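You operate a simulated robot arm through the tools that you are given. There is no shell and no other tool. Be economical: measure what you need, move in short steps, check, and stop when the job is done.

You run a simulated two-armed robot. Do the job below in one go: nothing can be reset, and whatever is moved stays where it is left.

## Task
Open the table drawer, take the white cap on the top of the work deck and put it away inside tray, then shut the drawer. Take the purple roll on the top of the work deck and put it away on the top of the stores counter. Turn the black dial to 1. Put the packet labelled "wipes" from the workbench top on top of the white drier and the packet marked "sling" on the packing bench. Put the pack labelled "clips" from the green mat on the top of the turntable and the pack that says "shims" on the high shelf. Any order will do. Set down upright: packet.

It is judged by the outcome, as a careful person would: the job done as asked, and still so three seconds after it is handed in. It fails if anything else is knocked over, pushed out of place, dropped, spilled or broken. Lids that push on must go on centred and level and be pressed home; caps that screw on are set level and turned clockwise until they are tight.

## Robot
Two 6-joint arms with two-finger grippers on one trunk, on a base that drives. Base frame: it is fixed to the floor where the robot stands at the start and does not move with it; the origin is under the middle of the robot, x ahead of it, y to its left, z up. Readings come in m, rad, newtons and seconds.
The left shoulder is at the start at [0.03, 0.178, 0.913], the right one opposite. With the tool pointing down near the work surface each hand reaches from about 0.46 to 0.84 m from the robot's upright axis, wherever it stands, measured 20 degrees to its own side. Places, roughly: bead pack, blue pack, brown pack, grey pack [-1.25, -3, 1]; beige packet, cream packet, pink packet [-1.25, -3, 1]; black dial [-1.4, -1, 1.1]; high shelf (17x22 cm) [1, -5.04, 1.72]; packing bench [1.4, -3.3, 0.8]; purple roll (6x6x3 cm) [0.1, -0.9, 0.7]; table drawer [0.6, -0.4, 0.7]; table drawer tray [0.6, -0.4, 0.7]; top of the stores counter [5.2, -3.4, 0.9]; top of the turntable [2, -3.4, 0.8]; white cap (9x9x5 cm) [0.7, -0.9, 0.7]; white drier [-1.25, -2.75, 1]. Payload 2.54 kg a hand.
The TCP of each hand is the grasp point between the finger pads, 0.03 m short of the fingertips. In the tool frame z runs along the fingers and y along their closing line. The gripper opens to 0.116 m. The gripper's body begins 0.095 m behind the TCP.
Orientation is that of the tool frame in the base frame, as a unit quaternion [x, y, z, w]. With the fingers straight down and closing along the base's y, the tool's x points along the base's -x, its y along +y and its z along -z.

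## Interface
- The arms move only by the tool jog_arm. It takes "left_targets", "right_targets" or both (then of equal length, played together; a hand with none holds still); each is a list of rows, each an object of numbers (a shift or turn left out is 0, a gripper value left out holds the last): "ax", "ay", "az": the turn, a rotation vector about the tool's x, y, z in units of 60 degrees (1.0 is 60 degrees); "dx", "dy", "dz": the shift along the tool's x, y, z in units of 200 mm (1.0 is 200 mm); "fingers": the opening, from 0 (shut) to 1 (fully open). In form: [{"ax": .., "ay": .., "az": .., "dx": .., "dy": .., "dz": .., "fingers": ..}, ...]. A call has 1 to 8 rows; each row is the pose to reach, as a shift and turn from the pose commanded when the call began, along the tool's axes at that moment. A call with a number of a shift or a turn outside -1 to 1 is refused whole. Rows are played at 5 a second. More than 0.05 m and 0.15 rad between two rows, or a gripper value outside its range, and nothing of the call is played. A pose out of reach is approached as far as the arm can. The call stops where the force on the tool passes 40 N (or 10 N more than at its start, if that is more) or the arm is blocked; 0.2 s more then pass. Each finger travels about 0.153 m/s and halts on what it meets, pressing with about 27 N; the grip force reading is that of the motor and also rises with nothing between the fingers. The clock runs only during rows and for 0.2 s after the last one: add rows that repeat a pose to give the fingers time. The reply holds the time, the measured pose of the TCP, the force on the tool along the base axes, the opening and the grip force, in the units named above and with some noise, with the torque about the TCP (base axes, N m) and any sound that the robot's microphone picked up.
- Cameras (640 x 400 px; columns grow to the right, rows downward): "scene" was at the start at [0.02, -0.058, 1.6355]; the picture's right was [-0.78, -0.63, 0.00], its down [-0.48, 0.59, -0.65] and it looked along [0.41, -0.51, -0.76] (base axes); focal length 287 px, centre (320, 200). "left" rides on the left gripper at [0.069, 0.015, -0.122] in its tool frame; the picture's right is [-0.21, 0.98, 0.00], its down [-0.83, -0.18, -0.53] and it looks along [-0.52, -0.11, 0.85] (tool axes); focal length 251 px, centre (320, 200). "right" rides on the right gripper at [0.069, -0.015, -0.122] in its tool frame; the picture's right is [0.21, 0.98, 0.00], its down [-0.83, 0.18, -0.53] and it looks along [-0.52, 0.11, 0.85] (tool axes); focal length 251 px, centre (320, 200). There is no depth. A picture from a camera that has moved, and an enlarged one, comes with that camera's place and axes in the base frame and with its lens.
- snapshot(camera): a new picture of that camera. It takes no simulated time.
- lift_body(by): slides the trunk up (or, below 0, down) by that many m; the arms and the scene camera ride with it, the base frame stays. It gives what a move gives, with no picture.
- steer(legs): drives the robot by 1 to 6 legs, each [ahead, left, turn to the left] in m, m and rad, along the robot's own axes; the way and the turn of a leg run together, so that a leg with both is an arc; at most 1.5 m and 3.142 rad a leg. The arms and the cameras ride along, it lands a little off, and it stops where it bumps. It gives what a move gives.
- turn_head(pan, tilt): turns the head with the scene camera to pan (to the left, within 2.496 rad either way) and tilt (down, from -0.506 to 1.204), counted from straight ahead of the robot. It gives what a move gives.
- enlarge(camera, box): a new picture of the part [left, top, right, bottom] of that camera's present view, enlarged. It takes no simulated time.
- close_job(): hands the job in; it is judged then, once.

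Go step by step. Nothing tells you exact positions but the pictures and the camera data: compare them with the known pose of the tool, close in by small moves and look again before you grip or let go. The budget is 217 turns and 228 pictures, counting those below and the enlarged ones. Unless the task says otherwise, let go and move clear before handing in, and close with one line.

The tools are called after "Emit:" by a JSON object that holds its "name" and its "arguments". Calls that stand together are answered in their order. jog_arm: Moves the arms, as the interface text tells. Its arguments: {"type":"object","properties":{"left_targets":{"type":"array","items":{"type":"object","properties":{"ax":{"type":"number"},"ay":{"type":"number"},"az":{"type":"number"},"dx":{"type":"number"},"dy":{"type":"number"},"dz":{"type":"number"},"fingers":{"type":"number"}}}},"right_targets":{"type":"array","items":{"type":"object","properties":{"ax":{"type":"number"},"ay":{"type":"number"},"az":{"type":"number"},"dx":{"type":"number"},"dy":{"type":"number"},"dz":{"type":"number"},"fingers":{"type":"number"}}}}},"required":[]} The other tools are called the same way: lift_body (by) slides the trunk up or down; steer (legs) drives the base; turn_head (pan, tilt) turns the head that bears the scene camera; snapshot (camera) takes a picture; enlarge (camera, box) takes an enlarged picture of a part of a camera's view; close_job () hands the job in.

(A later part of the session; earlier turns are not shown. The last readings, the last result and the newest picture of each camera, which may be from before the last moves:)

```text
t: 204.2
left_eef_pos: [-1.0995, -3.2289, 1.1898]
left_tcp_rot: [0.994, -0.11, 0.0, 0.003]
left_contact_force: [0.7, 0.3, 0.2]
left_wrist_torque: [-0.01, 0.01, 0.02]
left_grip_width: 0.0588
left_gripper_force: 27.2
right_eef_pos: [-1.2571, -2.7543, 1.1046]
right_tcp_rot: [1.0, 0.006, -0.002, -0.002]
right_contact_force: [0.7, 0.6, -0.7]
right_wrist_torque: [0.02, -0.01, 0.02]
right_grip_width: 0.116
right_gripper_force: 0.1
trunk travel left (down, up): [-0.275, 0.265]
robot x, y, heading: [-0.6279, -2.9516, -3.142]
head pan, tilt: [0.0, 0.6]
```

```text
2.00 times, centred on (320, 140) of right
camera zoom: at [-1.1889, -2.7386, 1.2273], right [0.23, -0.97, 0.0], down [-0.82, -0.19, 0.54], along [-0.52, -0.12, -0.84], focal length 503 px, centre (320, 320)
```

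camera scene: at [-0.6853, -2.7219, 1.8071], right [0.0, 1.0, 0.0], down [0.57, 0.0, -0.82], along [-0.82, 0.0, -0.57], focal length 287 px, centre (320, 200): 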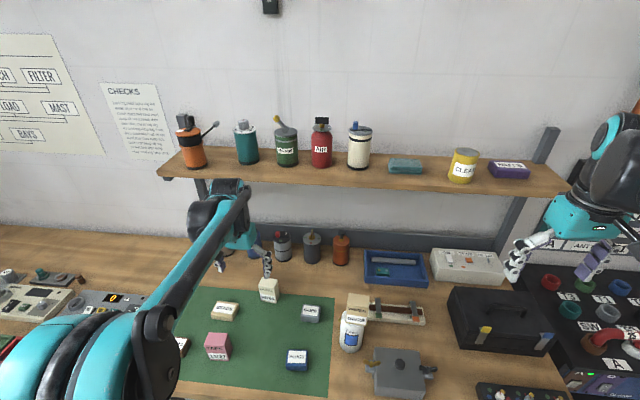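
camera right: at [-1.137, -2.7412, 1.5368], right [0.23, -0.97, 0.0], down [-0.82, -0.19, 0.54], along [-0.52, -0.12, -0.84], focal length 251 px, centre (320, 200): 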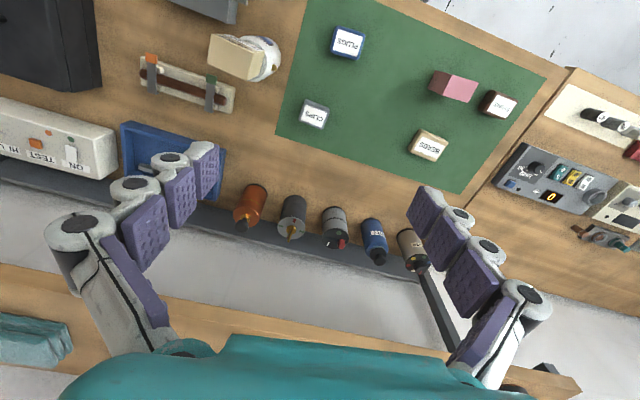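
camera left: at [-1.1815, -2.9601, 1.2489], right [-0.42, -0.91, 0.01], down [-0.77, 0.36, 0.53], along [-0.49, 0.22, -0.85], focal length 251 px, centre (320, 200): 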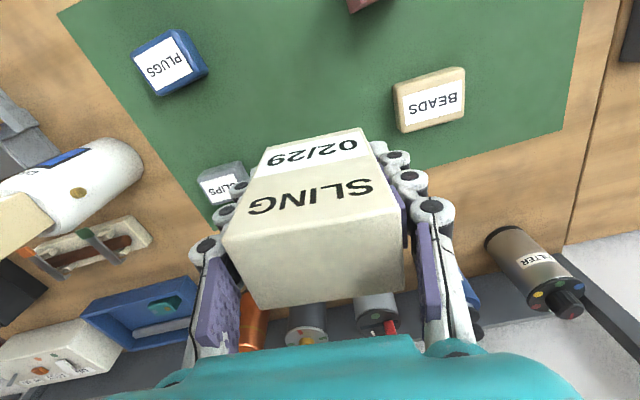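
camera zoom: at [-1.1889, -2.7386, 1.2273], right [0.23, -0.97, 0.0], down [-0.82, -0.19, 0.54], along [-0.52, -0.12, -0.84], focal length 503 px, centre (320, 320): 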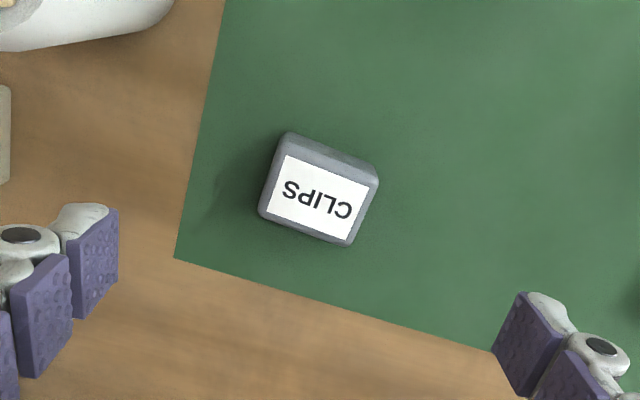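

CLIPS' centre is about (-1.293,-2.760), ~7° yaw. Descending onto it.

Emit:
{"name": "jog_arm", "arguments": {"right_targets": [{"dx": -0.1, "dy": 0.02, "az": 0.06, "dz": 0.15}, {"dx": -0.18, "dy": 0.03, "az": 0.11, "dz": 0.3}, {"dx": -0.18, "dy": 0.03, "az": 0.11, "dz": 0.5}, {"dx": -0.18, "dy": 0.03, "az": 0.11, "dz": 0.7}, {"dx": -0.18, "dy": 0.03, "az": 0.11, "dz": 0.84}, {"dx": -0.18, "dy": 0.03, "az": 0.11, "dz": 0.91}]}}

Emit:
{"name": "snapshot", "arguments": {"camera": "right"}}

```text
t: 205.6
left_eef_pos: [-1.1, -3.2293, 1.1892]
left_tcp_rot: [0.994, -0.11, 0.001, 0.003]
left_contact_force: [0.2, -0.9, -0.7]
left_wrist_torque: [-0.01, -0.02, -0.01]
left_grip_width: 0.0589
left_gripper_force: 27.4
right_eef_pos: [-1.2934, -2.7588, 0.923]
right_tcp_rot: [0.999, -0.051, -0.002, -0.002]
right_contact_force: [0.3, 0.9, 0.0]
right_wrist_torque: [-0.03, -0.01, 0.02]
right_grip_width: 0.1158
right_gripper_force: 0.0
trunk travel left (down, up): [-0.275, 0.265]
robot x, y, heading: [-0.6258, -2.946, -3.141]
head pan, tilt: [0.0, 0.6]
```

```text
115 pictures are left
camera right: at [-1.2243, -2.7518, 1.0459], right [0.11, -0.99, 0.0], down [-0.84, -0.1, 0.54], along [-0.53, -0.06, -0.84], focal length 251 px, centre (320, 200)
```

right: 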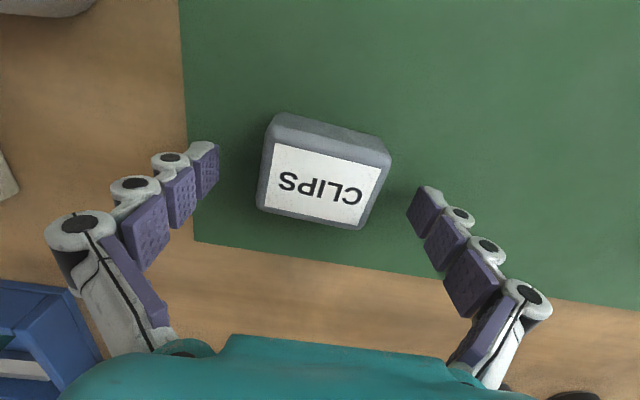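

Emit:
{"name": "jog_arm", "arguments": {"right_targets": [{"dz": 0.015}, {"dz": 0.03}, {"dz": 0.03, "fingers": 0.7}, {"dz": 0.03, "fingers": 0.5}, {"dz": 0.03, "fingers": 0.35}, {"dz": 0.03, "fingers": 0.35}]}}

Emit:
{"name": "snapshot", "arguments": {"camera": "right"}}

```text
t: 206.4
left_eef_pos: [-1.0934, -3.2313, 1.1923]
left_tcp_rot: [0.994, -0.109, -0.001, 0.002]
left_contact_force: [0.4, 0.2, -0.7]
left_wrist_torque: [-0.02, 0.01, 0.02]
left_grip_width: 0.059
left_gripper_force: 27.0
right_eef_pos: [-1.2929, -2.7637, 0.9272]
right_tcp_rot: [0.999, -0.051, -0.006, 0.0]
right_contact_force: [-6.4, -4.7, 77.0]
right_wrist_torque: [-0.2, -0.8, -0.11]
right_grip_width: 0.0633
right_gripper_force: 45.1
trunk travel left (down, up): [-0.275, 0.265]
robot x, y, heading: [-0.6289, -2.9497, -3.141]
head pan, tilt: [0.0, 0.6]
stopped in row 4 (right hand): the force on the tool passed its limit at 60 N (the readings are from after the stop); the commanded pose is now the measured one
```

```text
114 pictures are left
camera right: at [-1.2216, -2.7559, 1.0491], right [0.11, -0.99, 0.0], down [-0.83, -0.1, 0.55], along [-0.54, -0.06, -0.84], focal length 251 px, centre (320, 200)
```

right: 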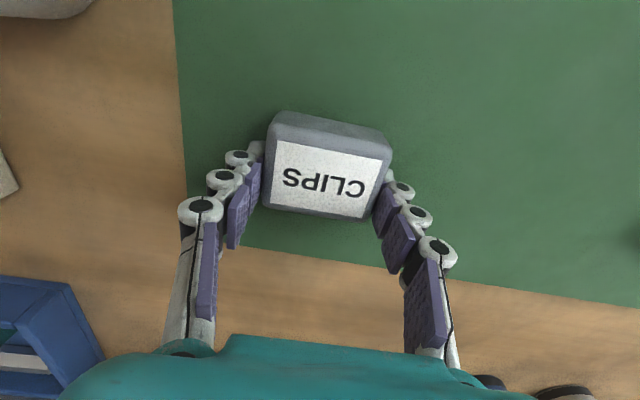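

The tips pressed on the mat while closing. I'll rise slightly and finish the grip.

Emit:
{"name": "jog_arm", "arguments": {"right_targets": [{"dz": -0.01, "fingers": 0.5}, {"dz": -0.02, "fingers": 0.4}, {"dz": -0.02, "fingers": 0.35}, {"dz": -0.02, "fingers": 0.35}]}}

Emit:
{"name": "jog_arm", "arguments": {"right_targets": [{"dz": -0.02}, {"dz": -0.05}, {"dz": -0.15}, {"dz": -0.35}, {"dz": -0.55}]}}

Emit:
{"name": "snapshot", "arguments": {"camera": "right"}}

```text
t: 207.4
left_eef_pos: [-1.0938, -3.2326, 1.1915]
left_tcp_rot: [0.994, -0.109, -0.001, 0.002]
left_contact_force: [0.5, -0.5, -0.6]
left_wrist_torque: [0.0, 0.0, 0.01]
left_grip_width: 0.0589
left_gripper_force: 26.8
right_eef_pos: [-1.293, -2.7638, 0.9273]
right_tcp_rot: [0.999, -0.052, -0.006, -0.001]
right_contact_force: [-10.0, -6.5, 60.1]
right_wrist_torque: [-0.34, -0.1, 0.23]
right_grip_width: 0.0632
right_gripper_force: 27.2
trunk travel left (down, up): [-0.275, 0.265]
robot x, y, heading: [-0.6285, -2.9543, -3.145]
head pan, tilt: [0.0, 0.6]
```

```text
t: 208.6
left_eef_pos: [-1.0972, -3.229, 1.191]
left_tcp_rot: [0.994, -0.108, 0.001, 0.004]
left_contact_force: [-0.3, 0.0, -0.5]
left_wrist_torque: [0.01, 0.05, 0.01]
left_grip_width: 0.0591
left_gripper_force: 27.2
right_eef_pos: [-1.2942, -2.7605, 1.0343]
right_tcp_rot: [0.999, -0.051, -0.005, 0.0]
right_contact_force: [0.8, -0.3, -1.1]
right_wrist_torque: [0.04, 0.03, 0.01]
right_grip_width: 0.0629
right_gripper_force: 27.3
trunk travel left (down, up): [-0.275, 0.265]
robot x, y, heading: [-0.6295, -2.9533, -3.14]
head pan, tilt: [0.0, 0.6]
```

```text
113 pictures are left
camera right: at [-1.2228, -2.754, 1.1572], right [0.11, -0.99, 0.0], down [-0.84, -0.1, 0.54], along [-0.54, -0.06, -0.84], focal length 251 px, centre (320, 200)
```

right: 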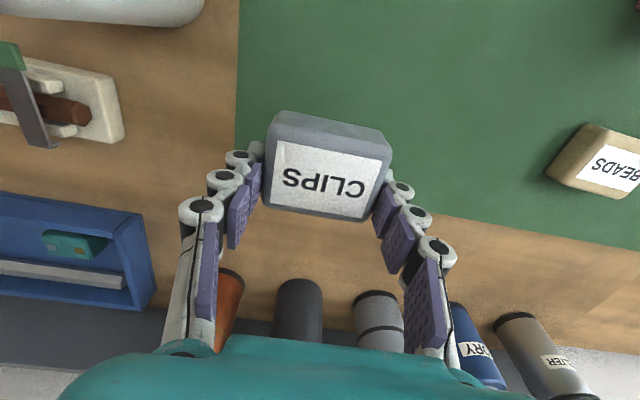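

CLIPS is held. I'll tuck the right arm, back away, turn and look at the packing bench.

Emit:
{"name": "jog_arm", "arguments": {"right_targets": [{"dz": -0.2}, {"dz": -0.4}, {"dz": -0.6}, {"dz": -0.8}, {"dz": -0.9, "dx": 0.2}, {"dz": -0.9, "dx": 0.4}, {"dz": -0.9, "dx": 0.6}, {"dz": -0.9, "dx": 0.8}]}}

Emit:
{"name": "steer", "arguments": {"legs": [[-0.5, -0.3, 0], [0, 0, 1.57]]}}

Emit:
{"name": "turn_head", "arguments": {"pan": 0.9, "tilt": 0.45}}

Emit:
{"name": "snapshot", "arguments": {"camera": "scene"}}

```text
t: 210.4
left_eef_pos: [-1.0972, -3.2288, 1.1903]
left_tcp_rot: [0.994, -0.109, 0.0, 0.002]
left_contact_force: [0.4, 0.0, -0.4]
left_wrist_torque: [-0.06, 0.05, 0.01]
left_grip_width: 0.0593
left_gripper_force: 27.2
right_eef_pos: [-1.1335, -2.776, 1.2163]
right_tcp_rot: [0.999, -0.051, -0.004, -0.001]
right_contact_force: [0.7, -0.1, -0.2]
right_wrist_torque: [-0.04, 0.01, 0.02]
right_grip_width: 0.0628
right_gripper_force: 27.0
trunk travel left (down, up): [-0.275, 0.265]
robot x, y, heading: [-0.628, -2.948, -3.137]
head pan, tilt: [0.0, 0.6]
```

```text
t: 217.6
left_eef_pos: [0.1669, -3.1055, 1.1901]
left_tcp_rot: [0.771, 0.637, 0.002, 0.001]
left_contact_force: [0.4, -0.3, -0.9]
left_wrist_torque: [0.0, 0.01, 0.0]
left_grip_width: 0.0589
left_gripper_force: 26.6
right_eef_pos: [-0.285, -3.1551, 1.2157]
right_tcp_rot: [0.732, 0.681, -0.002, 0.002]
right_contact_force: [-0.9, -0.3, -0.9]
right_wrist_torque: [0.0, 0.02, -0.02]
right_grip_width: 0.0631
right_gripper_force: 27.0
trunk travel left (down, up): [-0.275, 0.265]
robot x, y, heading: [-0.1276, -2.6417, -1.54]
head pan, tilt: [0.0, 0.6]
```

```text
t: 218.8
left_eef_pos: [0.1672, -3.1043, 1.189]
left_tcp_rot: [0.77, 0.638, 0.003, 0.001]
left_contact_force: [1.1, 0.6, -0.8]
left_wrist_torque: [-0.02, 0.01, 0.02]
left_grip_width: 0.0588
left_gripper_force: 27.1
right_eef_pos: [-0.2863, -3.157, 1.2145]
right_tcp_rot: [0.732, 0.681, -0.003, 0.002]
right_contact_force: [0.0, 0.3, -1.0]
right_wrist_torque: [0.0, -0.01, 0.0]
right_grip_width: 0.0632
right_gripper_force: 26.9
trunk travel left (down, up): [-0.275, 0.265]
robot x, y, heading: [-0.1232, -2.6424, -1.542]
head pan, tilt: [0.901, 0.45]
```

```text
112 pictures are left
camera scene: at [-0.0518, -2.6651, 1.8207], right [-0.6, -0.8, 0.0], down [-0.35, 0.26, -0.9], along [0.72, -0.54, -0.44], focal length 287 px, centre (320, 200)
```

scene: 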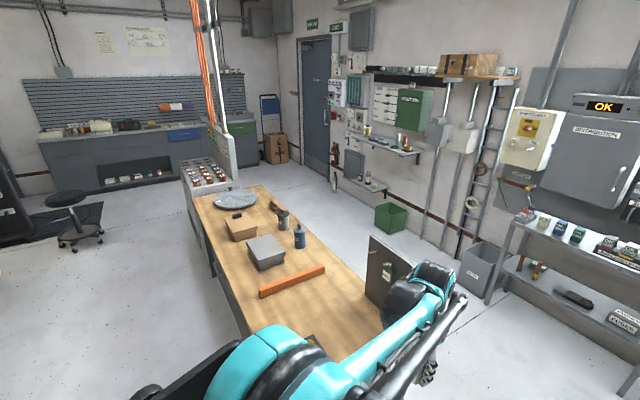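

The packing bench runs along x (front edge y≈-2.9), with the round turntable at about (1.96,-3.35). I'll drive to its front side.

Emit:
{"name": "steer", "arguments": {"legs": [[-0.35, 0, 0], [0, 0, -0.03], [0, 1.5, 0], [0, 0.25, 0]]}}

Emit:
{"name": "turn_head", "arguments": {"pan": 0.0, "tilt": 0.7}}

Emit:
{"name": "snapshot", "arguments": {"camera": "scene"}}

```text
t: 230.0
left_eef_pos: [1.9046, -2.7564, 1.1899]
left_tcp_rot: [0.781, 0.625, 0.002, 0.001]
left_contact_force: [0.7, 0.2, 0.1]
left_wrist_torque: [-0.01, 0.02, -0.03]
left_grip_width: 0.0591
left_gripper_force: 26.6
right_eef_pos: [1.4514, -2.793, 1.2146]
right_tcp_rot: [0.743, 0.67, -0.002, 0.002]
right_contact_force: [0.6, -0.5, 0.1]
right_wrist_torque: [0.01, 0.03, -0.02]
right_grip_width: 0.063
right_gripper_force: 26.8
trunk travel left (down, up): [-0.275, 0.265]
robot x, y, heading: [1.6307, -2.2821, -1.573]
head pan, tilt: [0.901, 0.45]
```

```text
t: 231.2
left_eef_pos: [1.9047, -2.7553, 1.1899]
left_tcp_rot: [0.781, 0.625, 0.003, 0.002]
left_contact_force: [-0.4, -0.5, 0.0]
left_wrist_torque: [-0.04, 0.02, 0.0]
left_grip_width: 0.059
left_gripper_force: 26.9
right_eef_pos: [1.4509, -2.7923, 1.215]
right_tcp_rot: [0.743, 0.669, -0.002, 0.003]
right_contact_force: [0.4, 0.2, -1.1]
right_wrist_torque: [0.01, 0.01, 0.01]
right_grip_width: 0.0631
right_gripper_force: 27.0
trunk travel left (down, up): [-0.275, 0.265]
robot x, y, heading: [1.626, -2.2844, -1.566]
head pan, tilt: [0.0, 0.7]
```

```text
111 pictures are left
camera scene: at [1.6278, -2.3371, 1.7985], right [-1.0, 0.0, 0.0], down [0.0, 0.64, -0.76], along [0.0, -0.76, -0.64], focal length 287 px, centre (320, 200)
```

scene: 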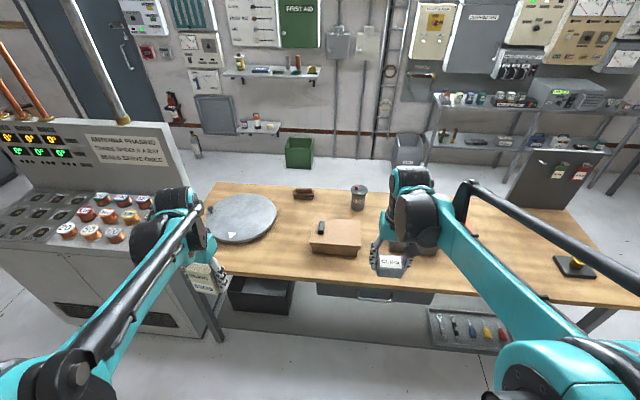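

I'll place SLING between the turntable and the brown box. First a left-camera look to fix the height.

Emit:
{"name": "enlarge", "arguments": {"camera": "scene", "box": [190, 170, 390, 310]}}

Emit:
{"name": "snapshot", "arguments": {"camera": "left"}}

Emit:
{"name": "snapshot", "arguments": {"camera": "right"}}

```text
2.86 times, centred on (290, 240) of scene
camera zoom: at [1.6278, -2.3371, 1.7985], right [-1.0, 0.0, 0.0], down [0.0, 0.64, -0.76], along [0.0, -0.76, -0.64], focal length 821 px, centre (406, 86)
```

zoom: 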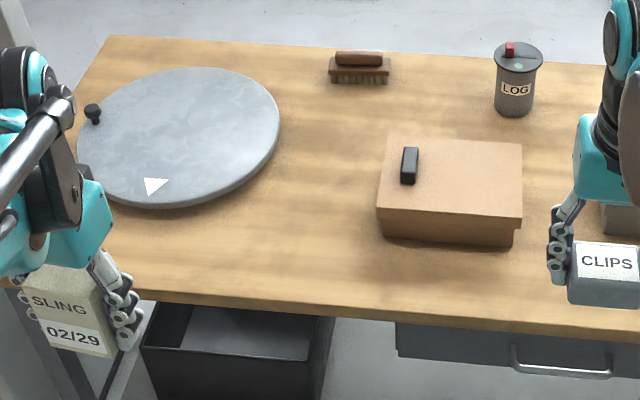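

```text
109 pictures are left
camera left: at [1.9332, -2.6922, 1.3099], right [0.91, -0.42, 0.01], down [-0.36, -0.77, 0.53], along [-0.22, -0.48, -0.85], focal length 251 px, centre (320, 200)
```

left: 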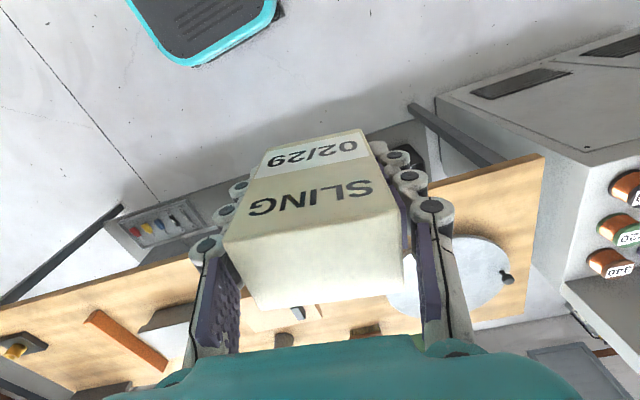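

```text
108 pictures are left
camera right: at [1.4427, -2.7221, 1.3374], right [0.99, 0.11, 0.0], down [0.1, -0.84, 0.54], along [0.06, -0.54, -0.84], focal length 251 px, centre (320, 200)
```

right: 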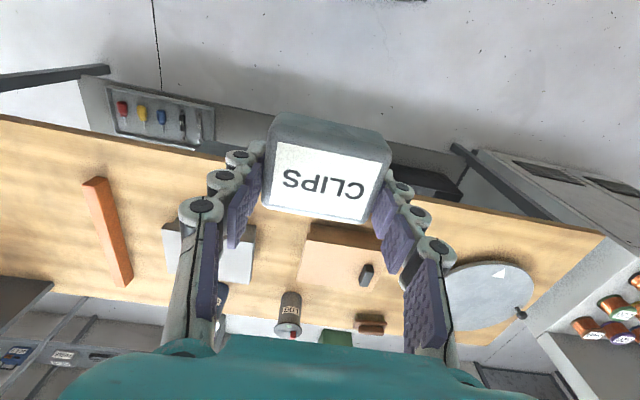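

The bench top is z≈0.80; the turntable centre ≈(2.017,-3.365), top z≈0.827. I'll drive in and place SLING at about (1.775,-3.12).

Emit:
{"name": "steer", "arguments": {"legs": [[0.35, 0, 0]]}}

Emit:
{"name": "snapshot", "arguments": {"camera": "scene"}}

```text
t: 233.5
left_eef_pos: [1.9062, -3.1037, 1.1888]
left_tcp_rot: [0.779, 0.627, 0.003, 0.002]
left_contact_force: [0.1, -0.7, -0.4]
left_wrist_torque: [-0.01, 0.02, 0.0]
left_grip_width: 0.0591
left_gripper_force: 27.2
right_eef_pos: [1.4547, -3.1431, 1.2143]
right_tcp_rot: [0.741, 0.671, -0.003, 0.002]
right_contact_force: [0.3, -0.3, -0.8]
right_wrist_torque: [-0.03, -0.01, 0.0]
right_grip_width: 0.0631
right_gripper_force: 27.2
trunk travel left (down, up): [-0.275, 0.265]
robot x, y, heading: [1.6304, -2.6301, -1.56]
head pan, tilt: [0.0, 0.7]
```

```text
107 pictures are left
camera scene: at [1.6286, -2.6865, 1.7985], right [-1.0, 0.0, 0.0], down [0.0, 0.64, -0.76], along [0.0, -0.76, -0.64], focal length 287 px, centre (320, 200)
```

scene: 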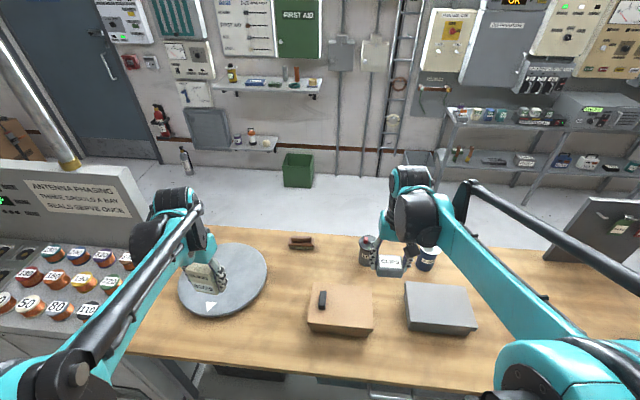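

Emit:
{"name": "jog_arm", "arguments": {"left_targets": [{"dx": -0.06, "dy": -0.2}, {"dx": -0.12, "dy": -0.4}, {"dx": -0.194, "dy": -0.628}, {"dx": -0.194, "dy": -0.628, "dz": 0.2}, {"dx": -0.194, "dy": -0.628, "dz": 0.4}, {"dx": -0.194, "dy": -0.628, "dz": 0.6}, {"dx": -0.194, "dy": -0.628, "dz": 0.8}, {"dx": -0.194, "dy": -0.628, "dz": 1.0}]}}

Emit:
{"name": "enlarge", "arguments": {"camera": "scene", "box": [160, 200, 400, 380]}}

```text
t: 235.3
left_eef_pos: [1.777, -3.1148, 0.9901]
left_tcp_rot: [0.779, 0.627, 0.003, 0.001]
left_contact_force: [-0.3, -0.3, -0.5]
left_wrist_torque: [0.04, -0.03, 0.02]
left_grip_width: 0.0588
left_gripper_force: 27.1
right_eef_pos: [1.4542, -3.1438, 1.2148]
right_tcp_rot: [0.742, 0.671, -0.002, 0.003]
right_contact_force: [-0.2, 0.2, -1.6]
right_wrist_torque: [0.04, 0.01, -0.01]
right_grip_width: 0.0632
right_gripper_force: 26.9
trunk travel left (down, up): [-0.275, 0.265]
robot x, y, heading: [1.628, -2.6355, -1.567]
head pan, tilt: [0.0, 0.7]
```

```text
2.22 times, centred on (280, 290) of scene
camera zoom: at [1.6285, -2.6871, 1.7984], right [-1.0, 0.0, 0.0], down [0.0, 0.64, -0.76], along [0.0, -0.76, -0.64], focal length 639 px, centre (409, 0)
```

zoom: 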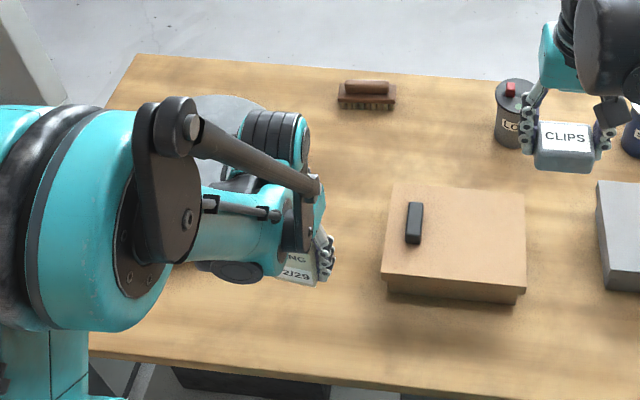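

Clear spot confirmed. Lowering until contact.

Emit:
{"name": "jog_arm", "arguments": {"left_targets": [{"dz": 0.2}, {"dz": 0.4}, {"dz": 0.6}, {"dz": 0.65}, {"dz": 0.69}, {"dz": 0.72}, {"dz": 0.74}, {"dz": 0.76}]}}

Emit:
{"name": "snapshot", "arguments": {"camera": "left"}}

```text
t: 237.1
left_eef_pos: [1.7777, -3.1335, 0.853]
left_tcp_rot: [0.78, 0.626, 0.003, 0.001]
left_contact_force: [-0.4, 0.4, -0.6]
left_wrist_torque: [0.03, -0.01, 0.0]
left_grip_width: 0.0589
left_gripper_force: 27.3
left hand out of reach, approached as far as the arm can: row 3, 4, 5, 6, 7, 8
right_eef_pos: [1.455, -3.1432, 1.2161]
right_tcp_rot: [0.741, 0.671, -0.002, 0.002]
right_contact_force: [-0.5, 0.0, -1.2]
right_wrist_torque: [-0.03, 0.04, -0.02]
right_grip_width: 0.0634
right_gripper_force: 27.2
trunk travel left (down, up): [-0.275, 0.265]
robot x, y, heading: [1.6288, -2.6299, -1.564]
head pan, tilt: [0.0, 0.7]
```

```text
105 pictures are left
camera left: at [1.8051, -3.0707, 0.9735], right [0.91, -0.42, 0.0], down [-0.36, -0.77, 0.53], along [-0.22, -0.48, -0.85], focal length 251 px, centre (320, 200)
```

left: 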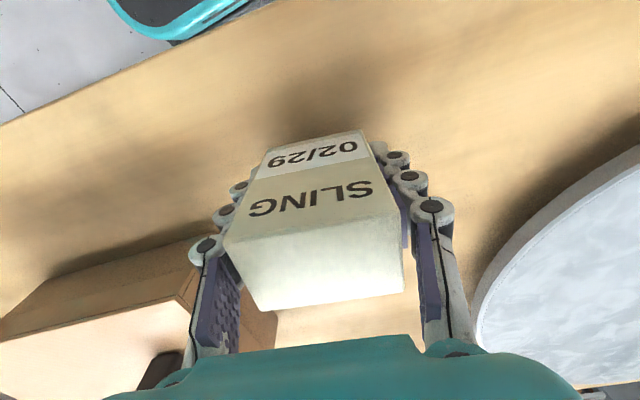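

At the inner reach limit with the trunk raised; I'll lift the arm, lower the trunk 0.15 m, and come down again.

Emit:
{"name": "jog_arm", "arguments": {"left_targets": [{"dz": -0.2}, {"dz": -0.4}, {"dz": -0.6}, {"dz": -0.8}, {"dz": -0.95}]}}

Emit:
{"name": "lift_body", "arguments": {"by": -0.15}}

Emit:
{"name": "jog_arm", "arguments": {"left_targets": [{"dz": 0.1}, {"dz": 0.15}]}}

```text
t: 238.3
left_eef_pos: [1.774, -3.133, 1.0433]
left_tcp_rot: [0.779, 0.627, 0.002, 0.003]
left_contact_force: [-0.2, 0.3, -1.0]
left_wrist_torque: [-0.01, -0.02, 0.02]
left_grip_width: 0.059
left_gripper_force: 27.5
right_eef_pos: [1.4542, -3.1423, 1.2163]
right_tcp_rot: [0.742, 0.67, -0.003, 0.003]
right_contact_force: [0.5, 1.1, -0.8]
right_wrist_torque: [-0.04, 0.03, -0.02]
right_grip_width: 0.0631
right_gripper_force: 26.7
trunk travel left (down, up): [-0.275, 0.265]
robot x, y, heading: [1.631, -2.6319, -1.566]
head pan, tilt: [0.0, 0.7]
```

```text
t: 240.0
left_eef_pos: [1.7737, -3.1335, 0.8925]
left_tcp_rot: [0.779, 0.627, 0.002, 0.001]
left_contact_force: [-0.1, -0.4, -1.5]
left_wrist_torque: [0.0, 0.01, -0.01]
left_grip_width: 0.0588
left_gripper_force: 27.0
right_eef_pos: [1.4549, -3.1423, 1.0658]
right_tcp_rot: [0.741, 0.672, -0.003, 0.002]
right_contact_force: [1.3, 0.1, -1.3]
right_wrist_torque: [-0.05, -0.02, 0.01]
right_grip_width: 0.0629
right_gripper_force: 26.9
trunk travel left (down, up): [-0.125, 0.415]
robot x, y, heading: [1.6264, -2.6325, -1.563]
head pan, tilt: [0.0, 0.7]
```

```text
t: 240.6
left_eef_pos: [1.7739, -3.1333, 0.8623]
left_tcp_rot: [0.779, 0.627, 0.002, 0.002]
left_contact_force: [0.5, 0.2, -1.8]
left_wrist_torque: [-0.02, 0.02, 0.0]
left_grip_width: 0.059
left_gripper_force: 27.0
right_eef_pos: [1.4542, -3.1431, 1.0653]
right_tcp_rot: [0.742, 0.671, -0.003, 0.002]
right_contact_force: [0.5, 0.2, -0.8]
right_wrist_torque: [-0.02, 0.0, 0.01]
right_grip_width: 0.063
right_gripper_force: 27.6
trunk travel left (down, up): [-0.125, 0.415]
robot x, y, heading: [1.6244, -2.6312, -1.567]
head pan, tilt: [0.0, 0.7]
```

Emit:
{"name": "jog_arm", "arguments": {"left_targets": [{"dz": 0.03}, {"dz": 0.06}, {"dz": 0.08}, {"dz": 0.1}, {"dz": 0.115}, {"dz": 0.13}, {"dz": 0.145}]}}

Emit:
{"name": "enlarge", "arguments": {"camera": "scene", "box": [220, 230, 400, 390]}}

```text
t: 242.2
left_eef_pos: [1.7742, -3.1342, 0.8319]
left_tcp_rot: [0.779, 0.627, 0.003, 0.001]
left_contact_force: [-0.3, -0.3, -0.7]
left_wrist_torque: [0.01, -0.01, 0.02]
left_grip_width: 0.0587
left_gripper_force: 27.4
right_eef_pos: [1.4533, -3.1406, 1.0653]
right_tcp_rot: [0.741, 0.671, -0.003, 0.002]
right_contact_force: [0.9, 0.1, -1.8]
right_wrist_torque: [0.01, 0.02, -0.01]
right_grip_width: 0.0632
right_gripper_force: 26.9
trunk travel left (down, up): [-0.125, 0.415]
robot x, y, heading: [1.625, -2.6324, -1.57]
head pan, tilt: [0.0, 0.7]
```

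```text
2.50 times, centred on (310, 310) of scene
camera zoom: at [1.6285, -2.6858, 1.6485], right [-1.0, 0.0, 0.0], down [0.0, 0.64, -0.76], along [0.0, -0.76, -0.64], focal length 718 px, centre (345, -75)
```

zoom: 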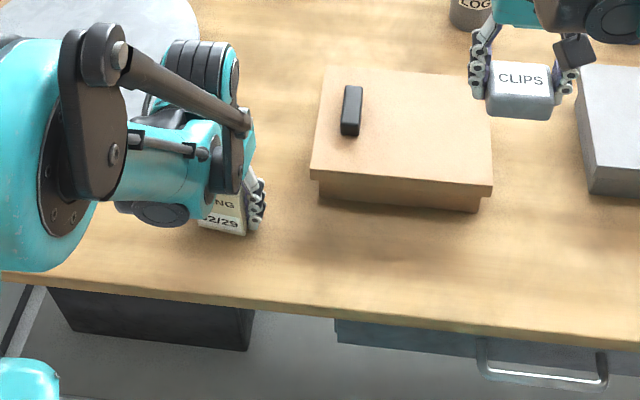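

Emit:
{"name": "jog_arm", "arguments": {"left_targets": [{"dz": 0.015}, {"dz": 0.03}, {"dz": 0.045}, {"dz": 0.06}, {"dz": 0.075}, {"dz": 0.09}, {"dz": 0.105}, {"dz": 0.12}]}}

Emit:
{"name": "snapshot", "arguments": {"camera": "left"}}

```text
t: 243.0
left_eef_pos: [1.775, -3.1331, 0.8289]
left_tcp_rot: [0.779, 0.627, 0.002, 0.003]
left_contact_force: [0.7, 0.3, 28.7]
left_wrist_torque: [0.24, 0.37, -0.06]
left_grip_width: 0.059
left_gripper_force: 27.4
right_eef_pos: [1.4549, -3.1404, 1.066]
right_tcp_rot: [0.741, 0.671, -0.003, 0.003]
right_contact_force: [0.6, 1.1, -0.5]
right_wrist_torque: [0.01, -0.01, 0.02]
right_grip_width: 0.063
right_gripper_force: 27.1
trunk travel left (down, up): [-0.125, 0.415]
robot x, y, heading: [1.6327, -2.6314, -1.567]
head pan, tilt: [0.0, 0.7]
stopped in row 3 (left hand): the force on the tool passed its limit at 50 N (the readings are from after the stop); the commanded pose is now the measured one
```

```text
103 pictures are left
camera left: at [1.8032, -3.0687, 0.9484], right [0.91, -0.42, 0.01], down [-0.36, -0.77, 0.53], along [-0.22, -0.49, -0.85], focal length 251 px, centre (320, 200)
```

left: 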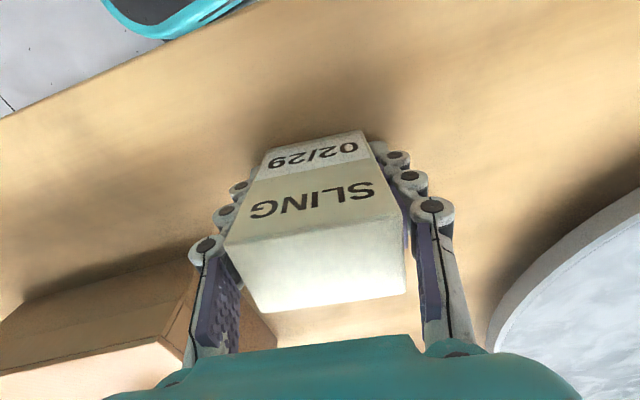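

Contact with the bench. Releasing SLING and rising.

Emit:
{"name": "jog_arm", "arguments": {"left_targets": [{"dz": -0.006}, {"dz": -0.006, "fingers": 0.6}, {"dz": -0.006, "fingers": 0.8}, {"dz": -0.006, "fingers": 0.85}, {"dz": -0.15, "fingers": 0.85}, {"dz": -0.35, "fingers": 0.85}, {"dz": -0.55, "fingers": 0.85}, {"dz": -0.75, "fingers": 0.85}]}}

Emit:
{"name": "jog_arm", "arguments": {"left_targets": [{"dz": -0.2}, {"dz": -0.4}, {"dz": -0.6}, {"dz": -0.8}], "right_targets": [{"dz": -0.2}, {"dz": -0.4}, {"dz": -0.5}, {"dz": -0.6}]}}

Emit:
{"name": "enlarge", "arguments": {"camera": "scene", "box": [160, 210, 400, 390]}}

Emit:
{"name": "snapshot", "arguments": {"camera": "left"}}

```text
t: 244.8
left_eef_pos: [1.7721, -3.1335, 0.9785]
left_tcp_rot: [0.779, 0.627, 0.002, 0.003]
left_contact_force: [0.0, 0.0, -0.4]
left_wrist_torque: [-0.02, -0.01, -0.01]
left_grip_width: 0.0987
left_gripper_force: 0.0
right_eef_pos: [1.4549, -3.1424, 1.0657]
right_tcp_rot: [0.741, 0.671, -0.003, 0.002]
right_contact_force: [0.0, -0.8, -0.9]
right_wrist_torque: [-0.02, 0.02, -0.02]
right_grip_width: 0.0633
right_gripper_force: 26.7
trunk travel left (down, up): [-0.125, 0.415]
robot x, y, heading: [1.6252, -2.6323, -1.571]
head pan, tilt: [0.0, 0.7]
```

```text
t: 245.8
left_eef_pos: [1.7727, -3.132, 1.1364]
left_tcp_rot: [0.779, 0.627, 0.002, 0.002]
left_contact_force: [0.7, 0.6, 0.1]
left_wrist_torque: [-0.01, 0.05, 0.02]
left_grip_width: 0.0987
left_gripper_force: 0.0
right_eef_pos: [1.4544, -3.1399, 1.1874]
right_tcp_rot: [0.742, 0.671, -0.003, 0.003]
right_contact_force: [-0.2, -0.3, -0.6]
right_wrist_torque: [-0.02, 0.01, 0.0]
right_grip_width: 0.0631
right_gripper_force: 27.2
trunk travel left (down, up): [-0.125, 0.415]
robot x, y, heading: [1.6287, -2.6342, -1.564]
head pan, tilt: [0.0, 0.7]
```

```text
2.22 times, centred on (280, 300) of scene
camera zoom: at [1.6284, -2.6853, 1.6485], right [-1.0, 0.0, 0.0], down [0.0, 0.64, -0.76], along [0.0, -0.76, -0.64], focal length 639 px, centre (409, -22)
```

zoom: 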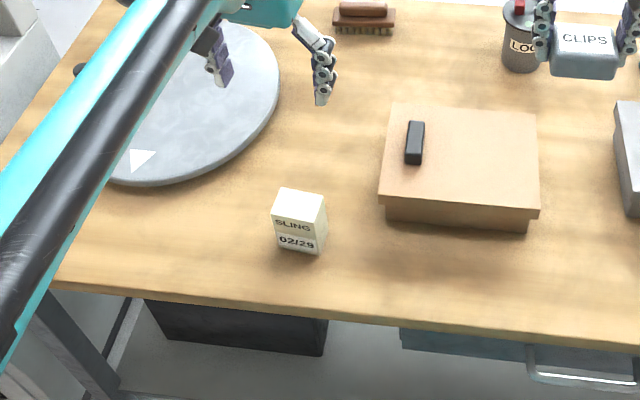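

```text
101 pictures are left
camera left: at [1.8021, -3.0689, 1.2558], right [0.91, -0.42, 0.01], down [-0.36, -0.77, 0.53], along [-0.22, -0.49, -0.85], focal length 251 px, centre (320, 200)
```

left: 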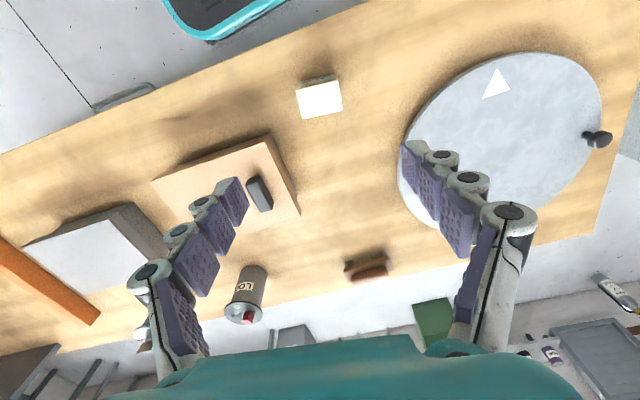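

SLING stands upright on the bench. Next I'll tuck the left arm, shift left 0.2 m, and bring CLIPS over the turntable with the right hand.

Emit:
{"name": "jog_arm", "arguments": {"left_targets": [{"dx": 0.2, "dy": -0.05}, {"dx": 0.4, "dy": -0.1}, {"dx": 0.6, "dy": -0.15, "dz": -0.1}, {"dx": 0.75, "dy": -0.2, "dz": -0.2}]}}

Emit:
{"name": "steer", "arguments": {"legs": [[0, 0.2, 0]]}}

Emit:
{"name": "snapshot", "arguments": {"camera": "scene"}}

Emit:
{"name": "snapshot", "arguments": {"camera": "right"}}

```text
t: 246.8
left_eef_pos: [1.7656, -2.9793, 1.1752]
left_tcp_rot: [0.779, 0.627, 0.002, 0.003]
left_contact_force: [0.1, 1.0, 0.8]
left_wrist_torque: [0.0, -0.01, -0.01]
left_grip_width: 0.0986
left_gripper_force: 0.0
right_eef_pos: [1.4539, -3.1403, 1.1868]
right_tcp_rot: [0.741, 0.671, -0.003, 0.002]
right_contact_force: [-0.1, 0.6, -1.3]
right_wrist_torque: [-0.02, -0.01, 0.01]
right_grip_width: 0.063
right_gripper_force: 26.8
trunk travel left (down, up): [-0.125, 0.415]
robot x, y, heading: [1.6282, -2.6333, -1.559]
head pan, tilt: [0.0, 0.7]
```

```text
t: 248.4
left_eef_pos: [1.9713, -2.9793, 1.1744]
left_tcp_rot: [0.779, 0.627, 0.002, 0.002]
left_contact_force: [0.0, 0.4, -0.5]
left_wrist_torque: [0.01, 0.06, 0.03]
left_grip_width: 0.0988
left_gripper_force: 0.0
right_eef_pos: [1.6576, -3.141, 1.187]
right_tcp_rot: [0.741, 0.671, -0.003, 0.003]
right_contact_force: [0.1, 0.4, -0.7]
right_wrist_torque: [-0.03, 0.03, 0.04]
right_grip_width: 0.063
right_gripper_force: 27.3
trunk travel left (down, up): [-0.125, 0.415]
robot x, y, heading: [1.8292, -2.6337, -1.567]
head pan, tilt: [0.0, 0.7]
```

```text
100 pictures are left
camera scene: at [1.8321, -2.6848, 1.6485], right [-1.0, 0.0, 0.0], down [0.0, 0.64, -0.76], along [0.0, -0.76, -0.64], focal length 287 px, centre (320, 200)
```

scene: 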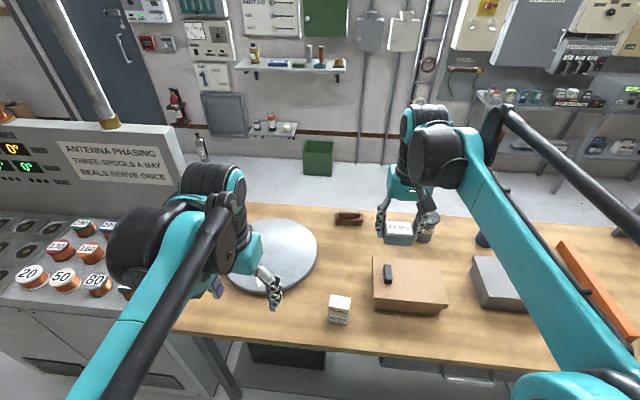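

```text
99 pictures are left
camera right: at [1.6483, -3.0694, 1.3089], right [0.99, 0.12, 0.0], down [0.1, -0.84, 0.54], along [0.06, -0.54, -0.84], focal length 251 px, centre (320, 200)
```

right: 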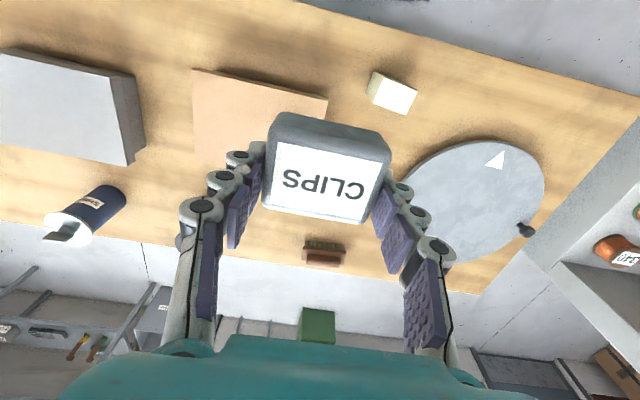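

Emit:
{"name": "jog_arm", "arguments": {"left_targets": [{"dx": 0.1, "dy": 0.1}, {"dx": 0.25, "dy": 0.2}, {"dx": 0.4, "dy": 0.3}, {"dx": 0.5, "dy": 0.4}, {"dx": 0.5, "dy": 0.4}], "right_targets": [{"dx": -0.09, "dy": 0.2}, {"dx": -0.18, "dy": 0.4}, {"dx": -0.27, "dy": 0.6}, {"dx": -0.36, "dy": 0.8}, {"dx": -0.45, "dy": 1.0}]}}

Emit:
{"name": "jog_arm", "arguments": {"right_targets": [{"dx": -0.1, "dy": 0.2}, {"dx": -0.2, "dy": 0.4}, {"dx": -0.3, "dy": 0.6}, {"dx": -0.31, "dy": 0.64, "dz": 0.2}, {"dx": -0.31, "dy": 0.64, "dz": 0.4}, {"dx": -0.31, "dy": 0.64, "dz": 0.6}, {"dx": -0.31, "dy": 0.64, "dz": 0.8}]}}

Emit:
{"name": "snapshot", "arguments": {"camera": "right"}}

Emit:
{"name": "snapshot", "arguments": {"camera": "scene"}}

```text
t: 249.6
left_eef_pos: [2.0697, -2.8982, 1.1753]
left_tcp_rot: [0.779, 0.627, 0.002, 0.003]
left_contact_force: [-0.6, 0.8, 0.4]
left_wrist_torque: [0.03, 0.01, 0.01]
left_grip_width: 0.0986
left_gripper_force: 0.2
right_eef_pos: [1.8471, -3.2498, 1.186]
right_tcp_rot: [0.742, 0.67, -0.003, 0.002]
right_contact_force: [0.1, -0.3, -1.7]
right_wrist_torque: [0.01, 0.02, 0.03]
right_grip_width: 0.0631
right_gripper_force: 27.1
trunk travel left (down, up): [-0.125, 0.415]
robot x, y, heading: [1.8278, -2.632, -1.565]
head pan, tilt: [0.0, 0.7]
```

```text
t: 251.2
left_eef_pos: [2.0688, -2.8979, 1.1763]
left_tcp_rot: [0.779, 0.627, 0.002, 0.002]
left_contact_force: [0.0, -0.2, 0.4]
left_wrist_torque: [0.01, 0.01, 0.0]
left_grip_width: 0.0987
left_gripper_force: 0.1
right_eef_pos: [1.9665, -3.3235, 1.0263]
right_tcp_rot: [0.741, 0.671, -0.003, 0.002]
right_contact_force: [0.4, -0.1, -1.0]
right_wrist_torque: [0.02, -0.02, 0.03]
right_grip_width: 0.0631
right_gripper_force: 26.8
right hand out of reach, approached as far as the arm can: row 2, 3, 4, 5
trunk travel left (down, up): [-0.125, 0.415]
robot x, y, heading: [1.8298, -2.6356, -1.57]
head pan, tilt: [0.0, 0.7]
```

```text
98 pictures are left
camera right: at [1.9573, -3.2526, 1.1489], right [0.99, 0.12, 0.0], down [0.1, -0.84, 0.54], along [0.06, -0.54, -0.84], focal length 251 px, centre (320, 200)
```

right: 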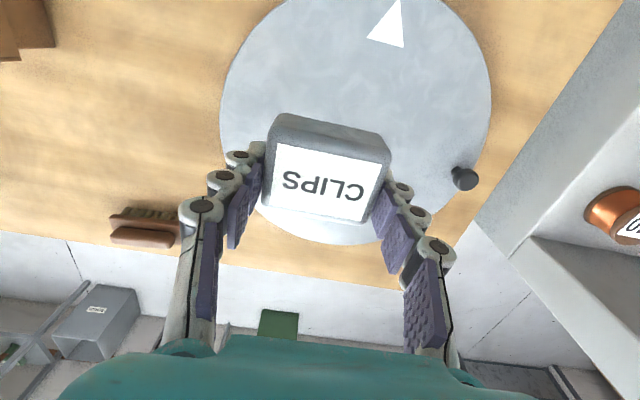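

```text
97 pictures are left
camera scene: at [1.8308, -2.6853, 1.6485], right [-1.0, 0.0, 0.0], down [0.0, 0.64, -0.76], along [0.0, -0.76, -0.64], focal length 287 px, centre (320, 200)
```

scene: 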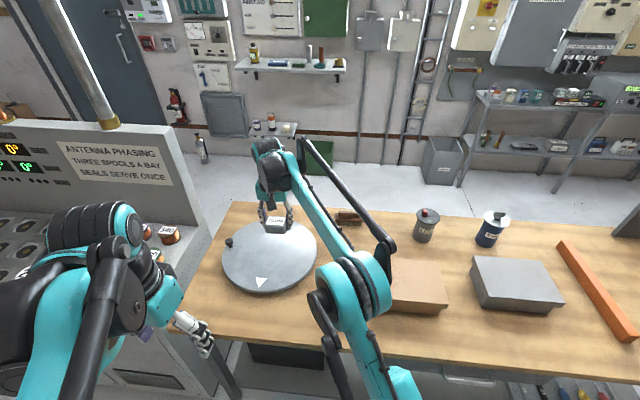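

CLIPS is over the disc. Lowering while watching the elbow near SLING.

Emit:
{"name": "jog_arm", "arguments": {"right_targets": [{"dz": 0.2}, {"dz": 0.4}, {"dz": 0.5}]}}

Emit:
{"name": "snapshot", "arguments": {"camera": "scene"}}

Emit:
{"name": "snapshot", "arguments": {"camera": "left"}}

```text
t: 252.0
left_eef_pos: [2.0684, -2.8974, 1.1764]
left_tcp_rot: [0.779, 0.627, 0.002, 0.003]
left_contact_force: [0.4, 0.3, 0.0]
left_wrist_torque: [0.02, -0.01, 0.0]
left_grip_width: 0.0985
left_gripper_force: 0.1
right_eef_pos: [1.9671, -3.3251, 0.9263]
right_tcp_rot: [0.741, 0.671, -0.003, 0.002]
right_contact_force: [0.2, -0.8, -1.3]
right_wrist_torque: [-0.01, -0.01, -0.02]
right_grip_width: 0.0631
right_gripper_force: 27.6
trunk travel left (down, up): [-0.125, 0.415]
robot x, y, heading: [1.8275, -2.6317, -1.566]
head pan, tilt: [0.0, 0.7]
```

```text
96 pictures are left
camera scene: at [1.8307, -2.6851, 1.6485], right [-1.0, 0.0, 0.0], down [0.0, 0.64, -0.76], along [0.0, -0.76, -0.64], focal length 287 px, centre (320, 200)
```

scene: 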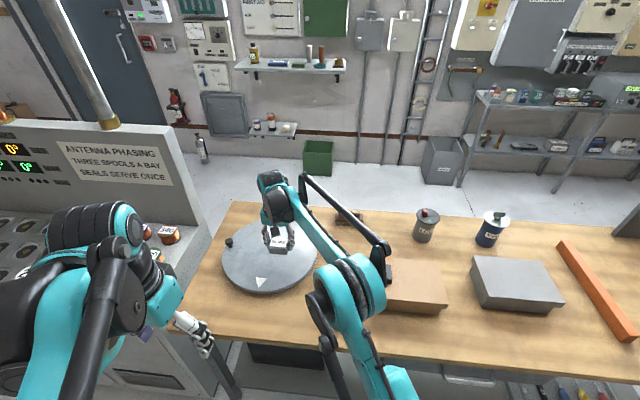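

```text
95 pictures are left
camera left: at [2.0971, -2.8334, 1.2963], right [0.91, -0.42, 0.01], down [-0.36, -0.77, 0.53], along [-0.22, -0.49, -0.85], focal length 251 px, centre (320, 200)
```

left: 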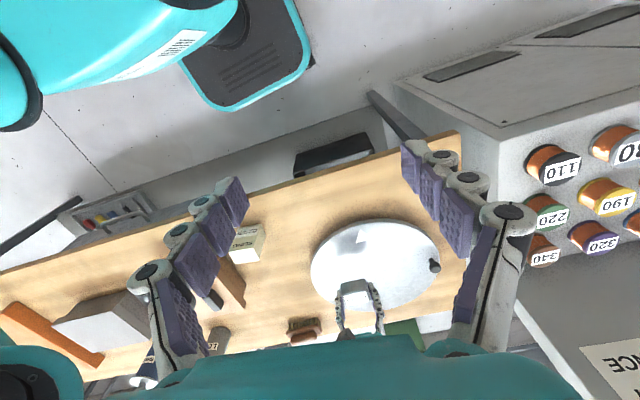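

Emit:
{"name": "jog_arm", "arguments": {"right_targets": [{"dz": 0.12}, {"dz": 0.2}, {"dz": 0.24}, {"dz": 0.27}, {"dz": 0.29}, {"dz": 0.31}, {"dz": 0.33}, {"dz": 0.35}]}}

Emit:
{"name": "snapshot", "arguments": {"camera": "right"}}

```text
t: 253.7
left_eef_pos: [2.068, -2.8954, 1.1764]
left_tcp_rot: [0.779, 0.627, 0.001, 0.003]
left_contact_force: [-0.4, -0.4, 0.1]
left_wrist_torque: [0.02, 0.02, 0.01]
left_grip_width: 0.0988
left_gripper_force: 0.1
right_eef_pos: [1.9674, -3.3261, 0.8662]
right_tcp_rot: [0.741, 0.671, -0.004, 0.005]
right_contact_force: [1.8, 2.9, 19.7]
right_wrist_torque: [0.33, 0.51, 0.13]
right_grip_width: 0.0633
right_gripper_force: 27.1
trunk travel left (down, up): [-0.125, 0.415]
robot x, y, heading: [1.8299, -2.6312, -1.568]
head pan, tilt: [0.0, 0.7]
stopped in row 8 (right hand): the force on the tool passed its limit at 47 N (the readings are from after the stop); the commanded pose is now the measured one
```

```text
94 pictures are left
camera right: at [1.9586, -3.2547, 0.9874], right [0.99, 0.12, 0.0], down [0.1, -0.83, 0.54], along [0.06, -0.54, -0.84], focal length 251 px, centre (320, 200)
```

right: 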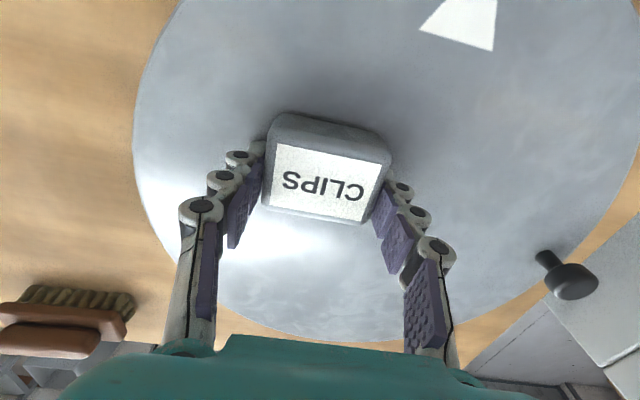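

CLIPS is on the disc. Releasing and rising.

Emit:
{"name": "jog_arm", "arguments": {"right_targets": [{"dz": -0.008}, {"dz": -0.008, "fingers": 0.65}, {"dz": -0.008, "fingers": 0.85}, {"dz": -0.008, "fingers": 0.85}, {"dz": -0.15}, {"dz": -0.35}, {"dz": -0.55}, {"dz": -0.75}]}}

Emit:
{"name": "jog_arm", "arguments": {"right_targets": [{"dz": -0.2}, {"dz": -0.4}, {"dz": -0.6, "dy": -0.1, "dx": 0.05}, {"dz": -0.7, "dy": -0.3, "dx": 0.15}, {"dz": -0.7, "dy": -0.5, "dx": 0.25}, {"dz": -0.7, "dy": -0.7, "dx": 0.35}, {"dz": -0.7, "dy": -0.9, "dx": 0.45}]}}

Emit:
{"name": "snapshot", "arguments": {"camera": "scene"}}

```text
t: 255.5
left_eef_pos: [2.0688, -2.8973, 1.1762]
left_tcp_rot: [0.779, 0.627, 0.003, 0.002]
left_contact_force: [-0.2, 0.4, -0.2]
left_wrist_torque: [-0.03, -0.01, 0.0]
left_grip_width: 0.0988
left_gripper_force: 0.0
right_eef_pos: [1.9668, -3.3262, 1.0129]
right_tcp_rot: [0.741, 0.671, -0.004, 0.004]
right_contact_force: [0.1, 0.5, -0.3]
right_wrist_torque: [0.03, 0.03, 0.04]
right_grip_width: 0.0987
right_gripper_force: 0.1
trunk travel left (down, up): [-0.125, 0.415]
robot x, y, heading: [1.8294, -2.6328, -1.567]
head pan, tilt: [0.0, 0.7]
```

```text
t: 257.1
left_eef_pos: [2.0671, -2.8975, 1.1773]
left_tcp_rot: [0.779, 0.627, 0.002, 0.003]
left_contact_force: [-0.9, -1.3, -0.8]
left_wrist_torque: [0.01, -0.03, 0.01]
left_grip_width: 0.0987
left_gripper_force: 0.2
right_eef_pos: [1.8044, -3.2499, 1.1576]
right_tcp_rot: [0.742, 0.671, -0.002, 0.003]
right_contact_force: [-0.6, -0.6, 0.7]
right_wrist_torque: [0.03, -0.03, 0.0]
right_grip_width: 0.0987
right_gripper_force: 0.1
right hand out of reach, approached as far as the arm can: row 2, 6, 7
trunk travel left (down, up): [-0.125, 0.415]
robot x, y, heading: [1.8304, -2.6328, -1.568]
head pan, tilt: [0.0, 0.7]
```

```text
93 pictures are left
camera scene: at [1.8297, -2.6858, 1.6485], right [-1.0, 0.0, 0.0], down [0.0, 0.64, -0.76], along [0.0, -0.76, -0.64], focal length 287 px, centre (320, 200)
```

scene: 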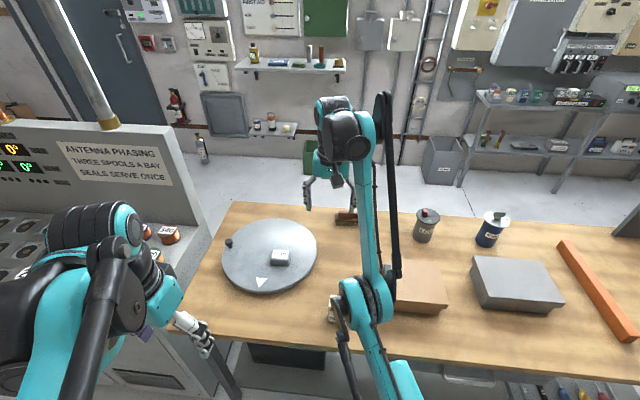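

CLIPS is on the turntable. I'll look up at the high shelf and toward the stores counter before leaving.

Emit:
{"name": "turn_head", "arguments": {"pan": -0.35, "tilt": -0.05}}

Emit:
{"name": "snapshot", "arguments": {"camera": "scene"}}

Emit:
{"name": "turn_head", "arguments": {"pan": 1.35, "tilt": 0.3}}

Emit:
{"name": "snapshot", "arguments": {"camera": "scene"}}

```text
t: 258.2
left_eef_pos: [2.0677, -2.8981, 1.1755]
left_tcp_rot: [0.778, 0.628, 0.002, 0.003]
left_contact_force: [-0.2, 0.3, 0.0]
left_wrist_torque: [0.0, 0.01, 0.03]
left_grip_width: 0.0985
left_gripper_force: 0.0
right_eef_pos: [1.8066, -3.2494, 1.1587]
right_tcp_rot: [0.741, 0.671, -0.003, 0.002]
right_contact_force: [-0.8, 0.2, -0.5]
right_wrist_torque: [0.0, -0.03, 0.0]
right_grip_width: 0.0985
right_gripper_force: 0.0
trunk travel left (down, up): [-0.125, 0.415]
robot x, y, heading: [1.8304, -2.6315, -1.57]
head pan, tilt: [-0.351, -0.051]
```

```text
92 pictures are left
camera scene: at [1.8002, -2.6834, 1.7168], right [-0.94, 0.34, 0.0], down [-0.02, -0.05, -1.0], along [-0.34, -0.94, 0.05], focal length 287 px, centre (320, 200)
```

scene: 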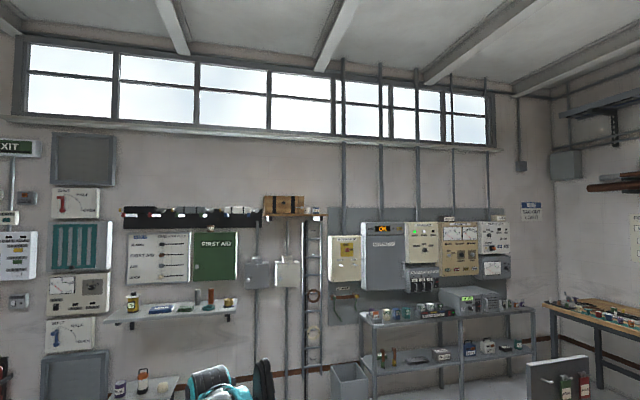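

```text
t: 259.9
left_eef_pos: [2.0692, -2.8961, 1.1763]
left_tcp_rot: [0.779, 0.628, 0.002, 0.003]
left_contact_force: [0.2, 0.1, 0.0]
left_wrist_torque: [0.01, -0.02, 0.01]
left_grip_width: 0.0986
left_gripper_force: 0.0
right_eef_pos: [1.8069, -3.2506, 1.1588]
right_tcp_rot: [0.741, 0.671, -0.003, 0.002]
right_contact_force: [0.2, 0.0, 0.0]
right_wrist_torque: [0.02, -0.01, 0.02]
right_grip_width: 0.0987
right_gripper_force: 0.0
trunk travel left (down, up): [-0.125, 0.415]
robot x, y, heading: [1.8277, -2.6307, -1.569]
head pan, tilt: [1.349, 0.3]
```

```text
91 pictures are left
camera scene: at [1.9215, -2.6202, 1.6846], right [-0.22, -0.98, 0.0], down [-0.29, 0.06, -0.96], along [0.93, -0.21, -0.3], focal length 287 px, centre (320, 200)
```

scene: 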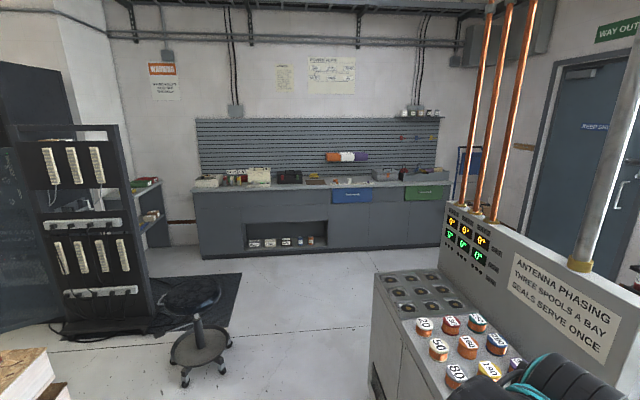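

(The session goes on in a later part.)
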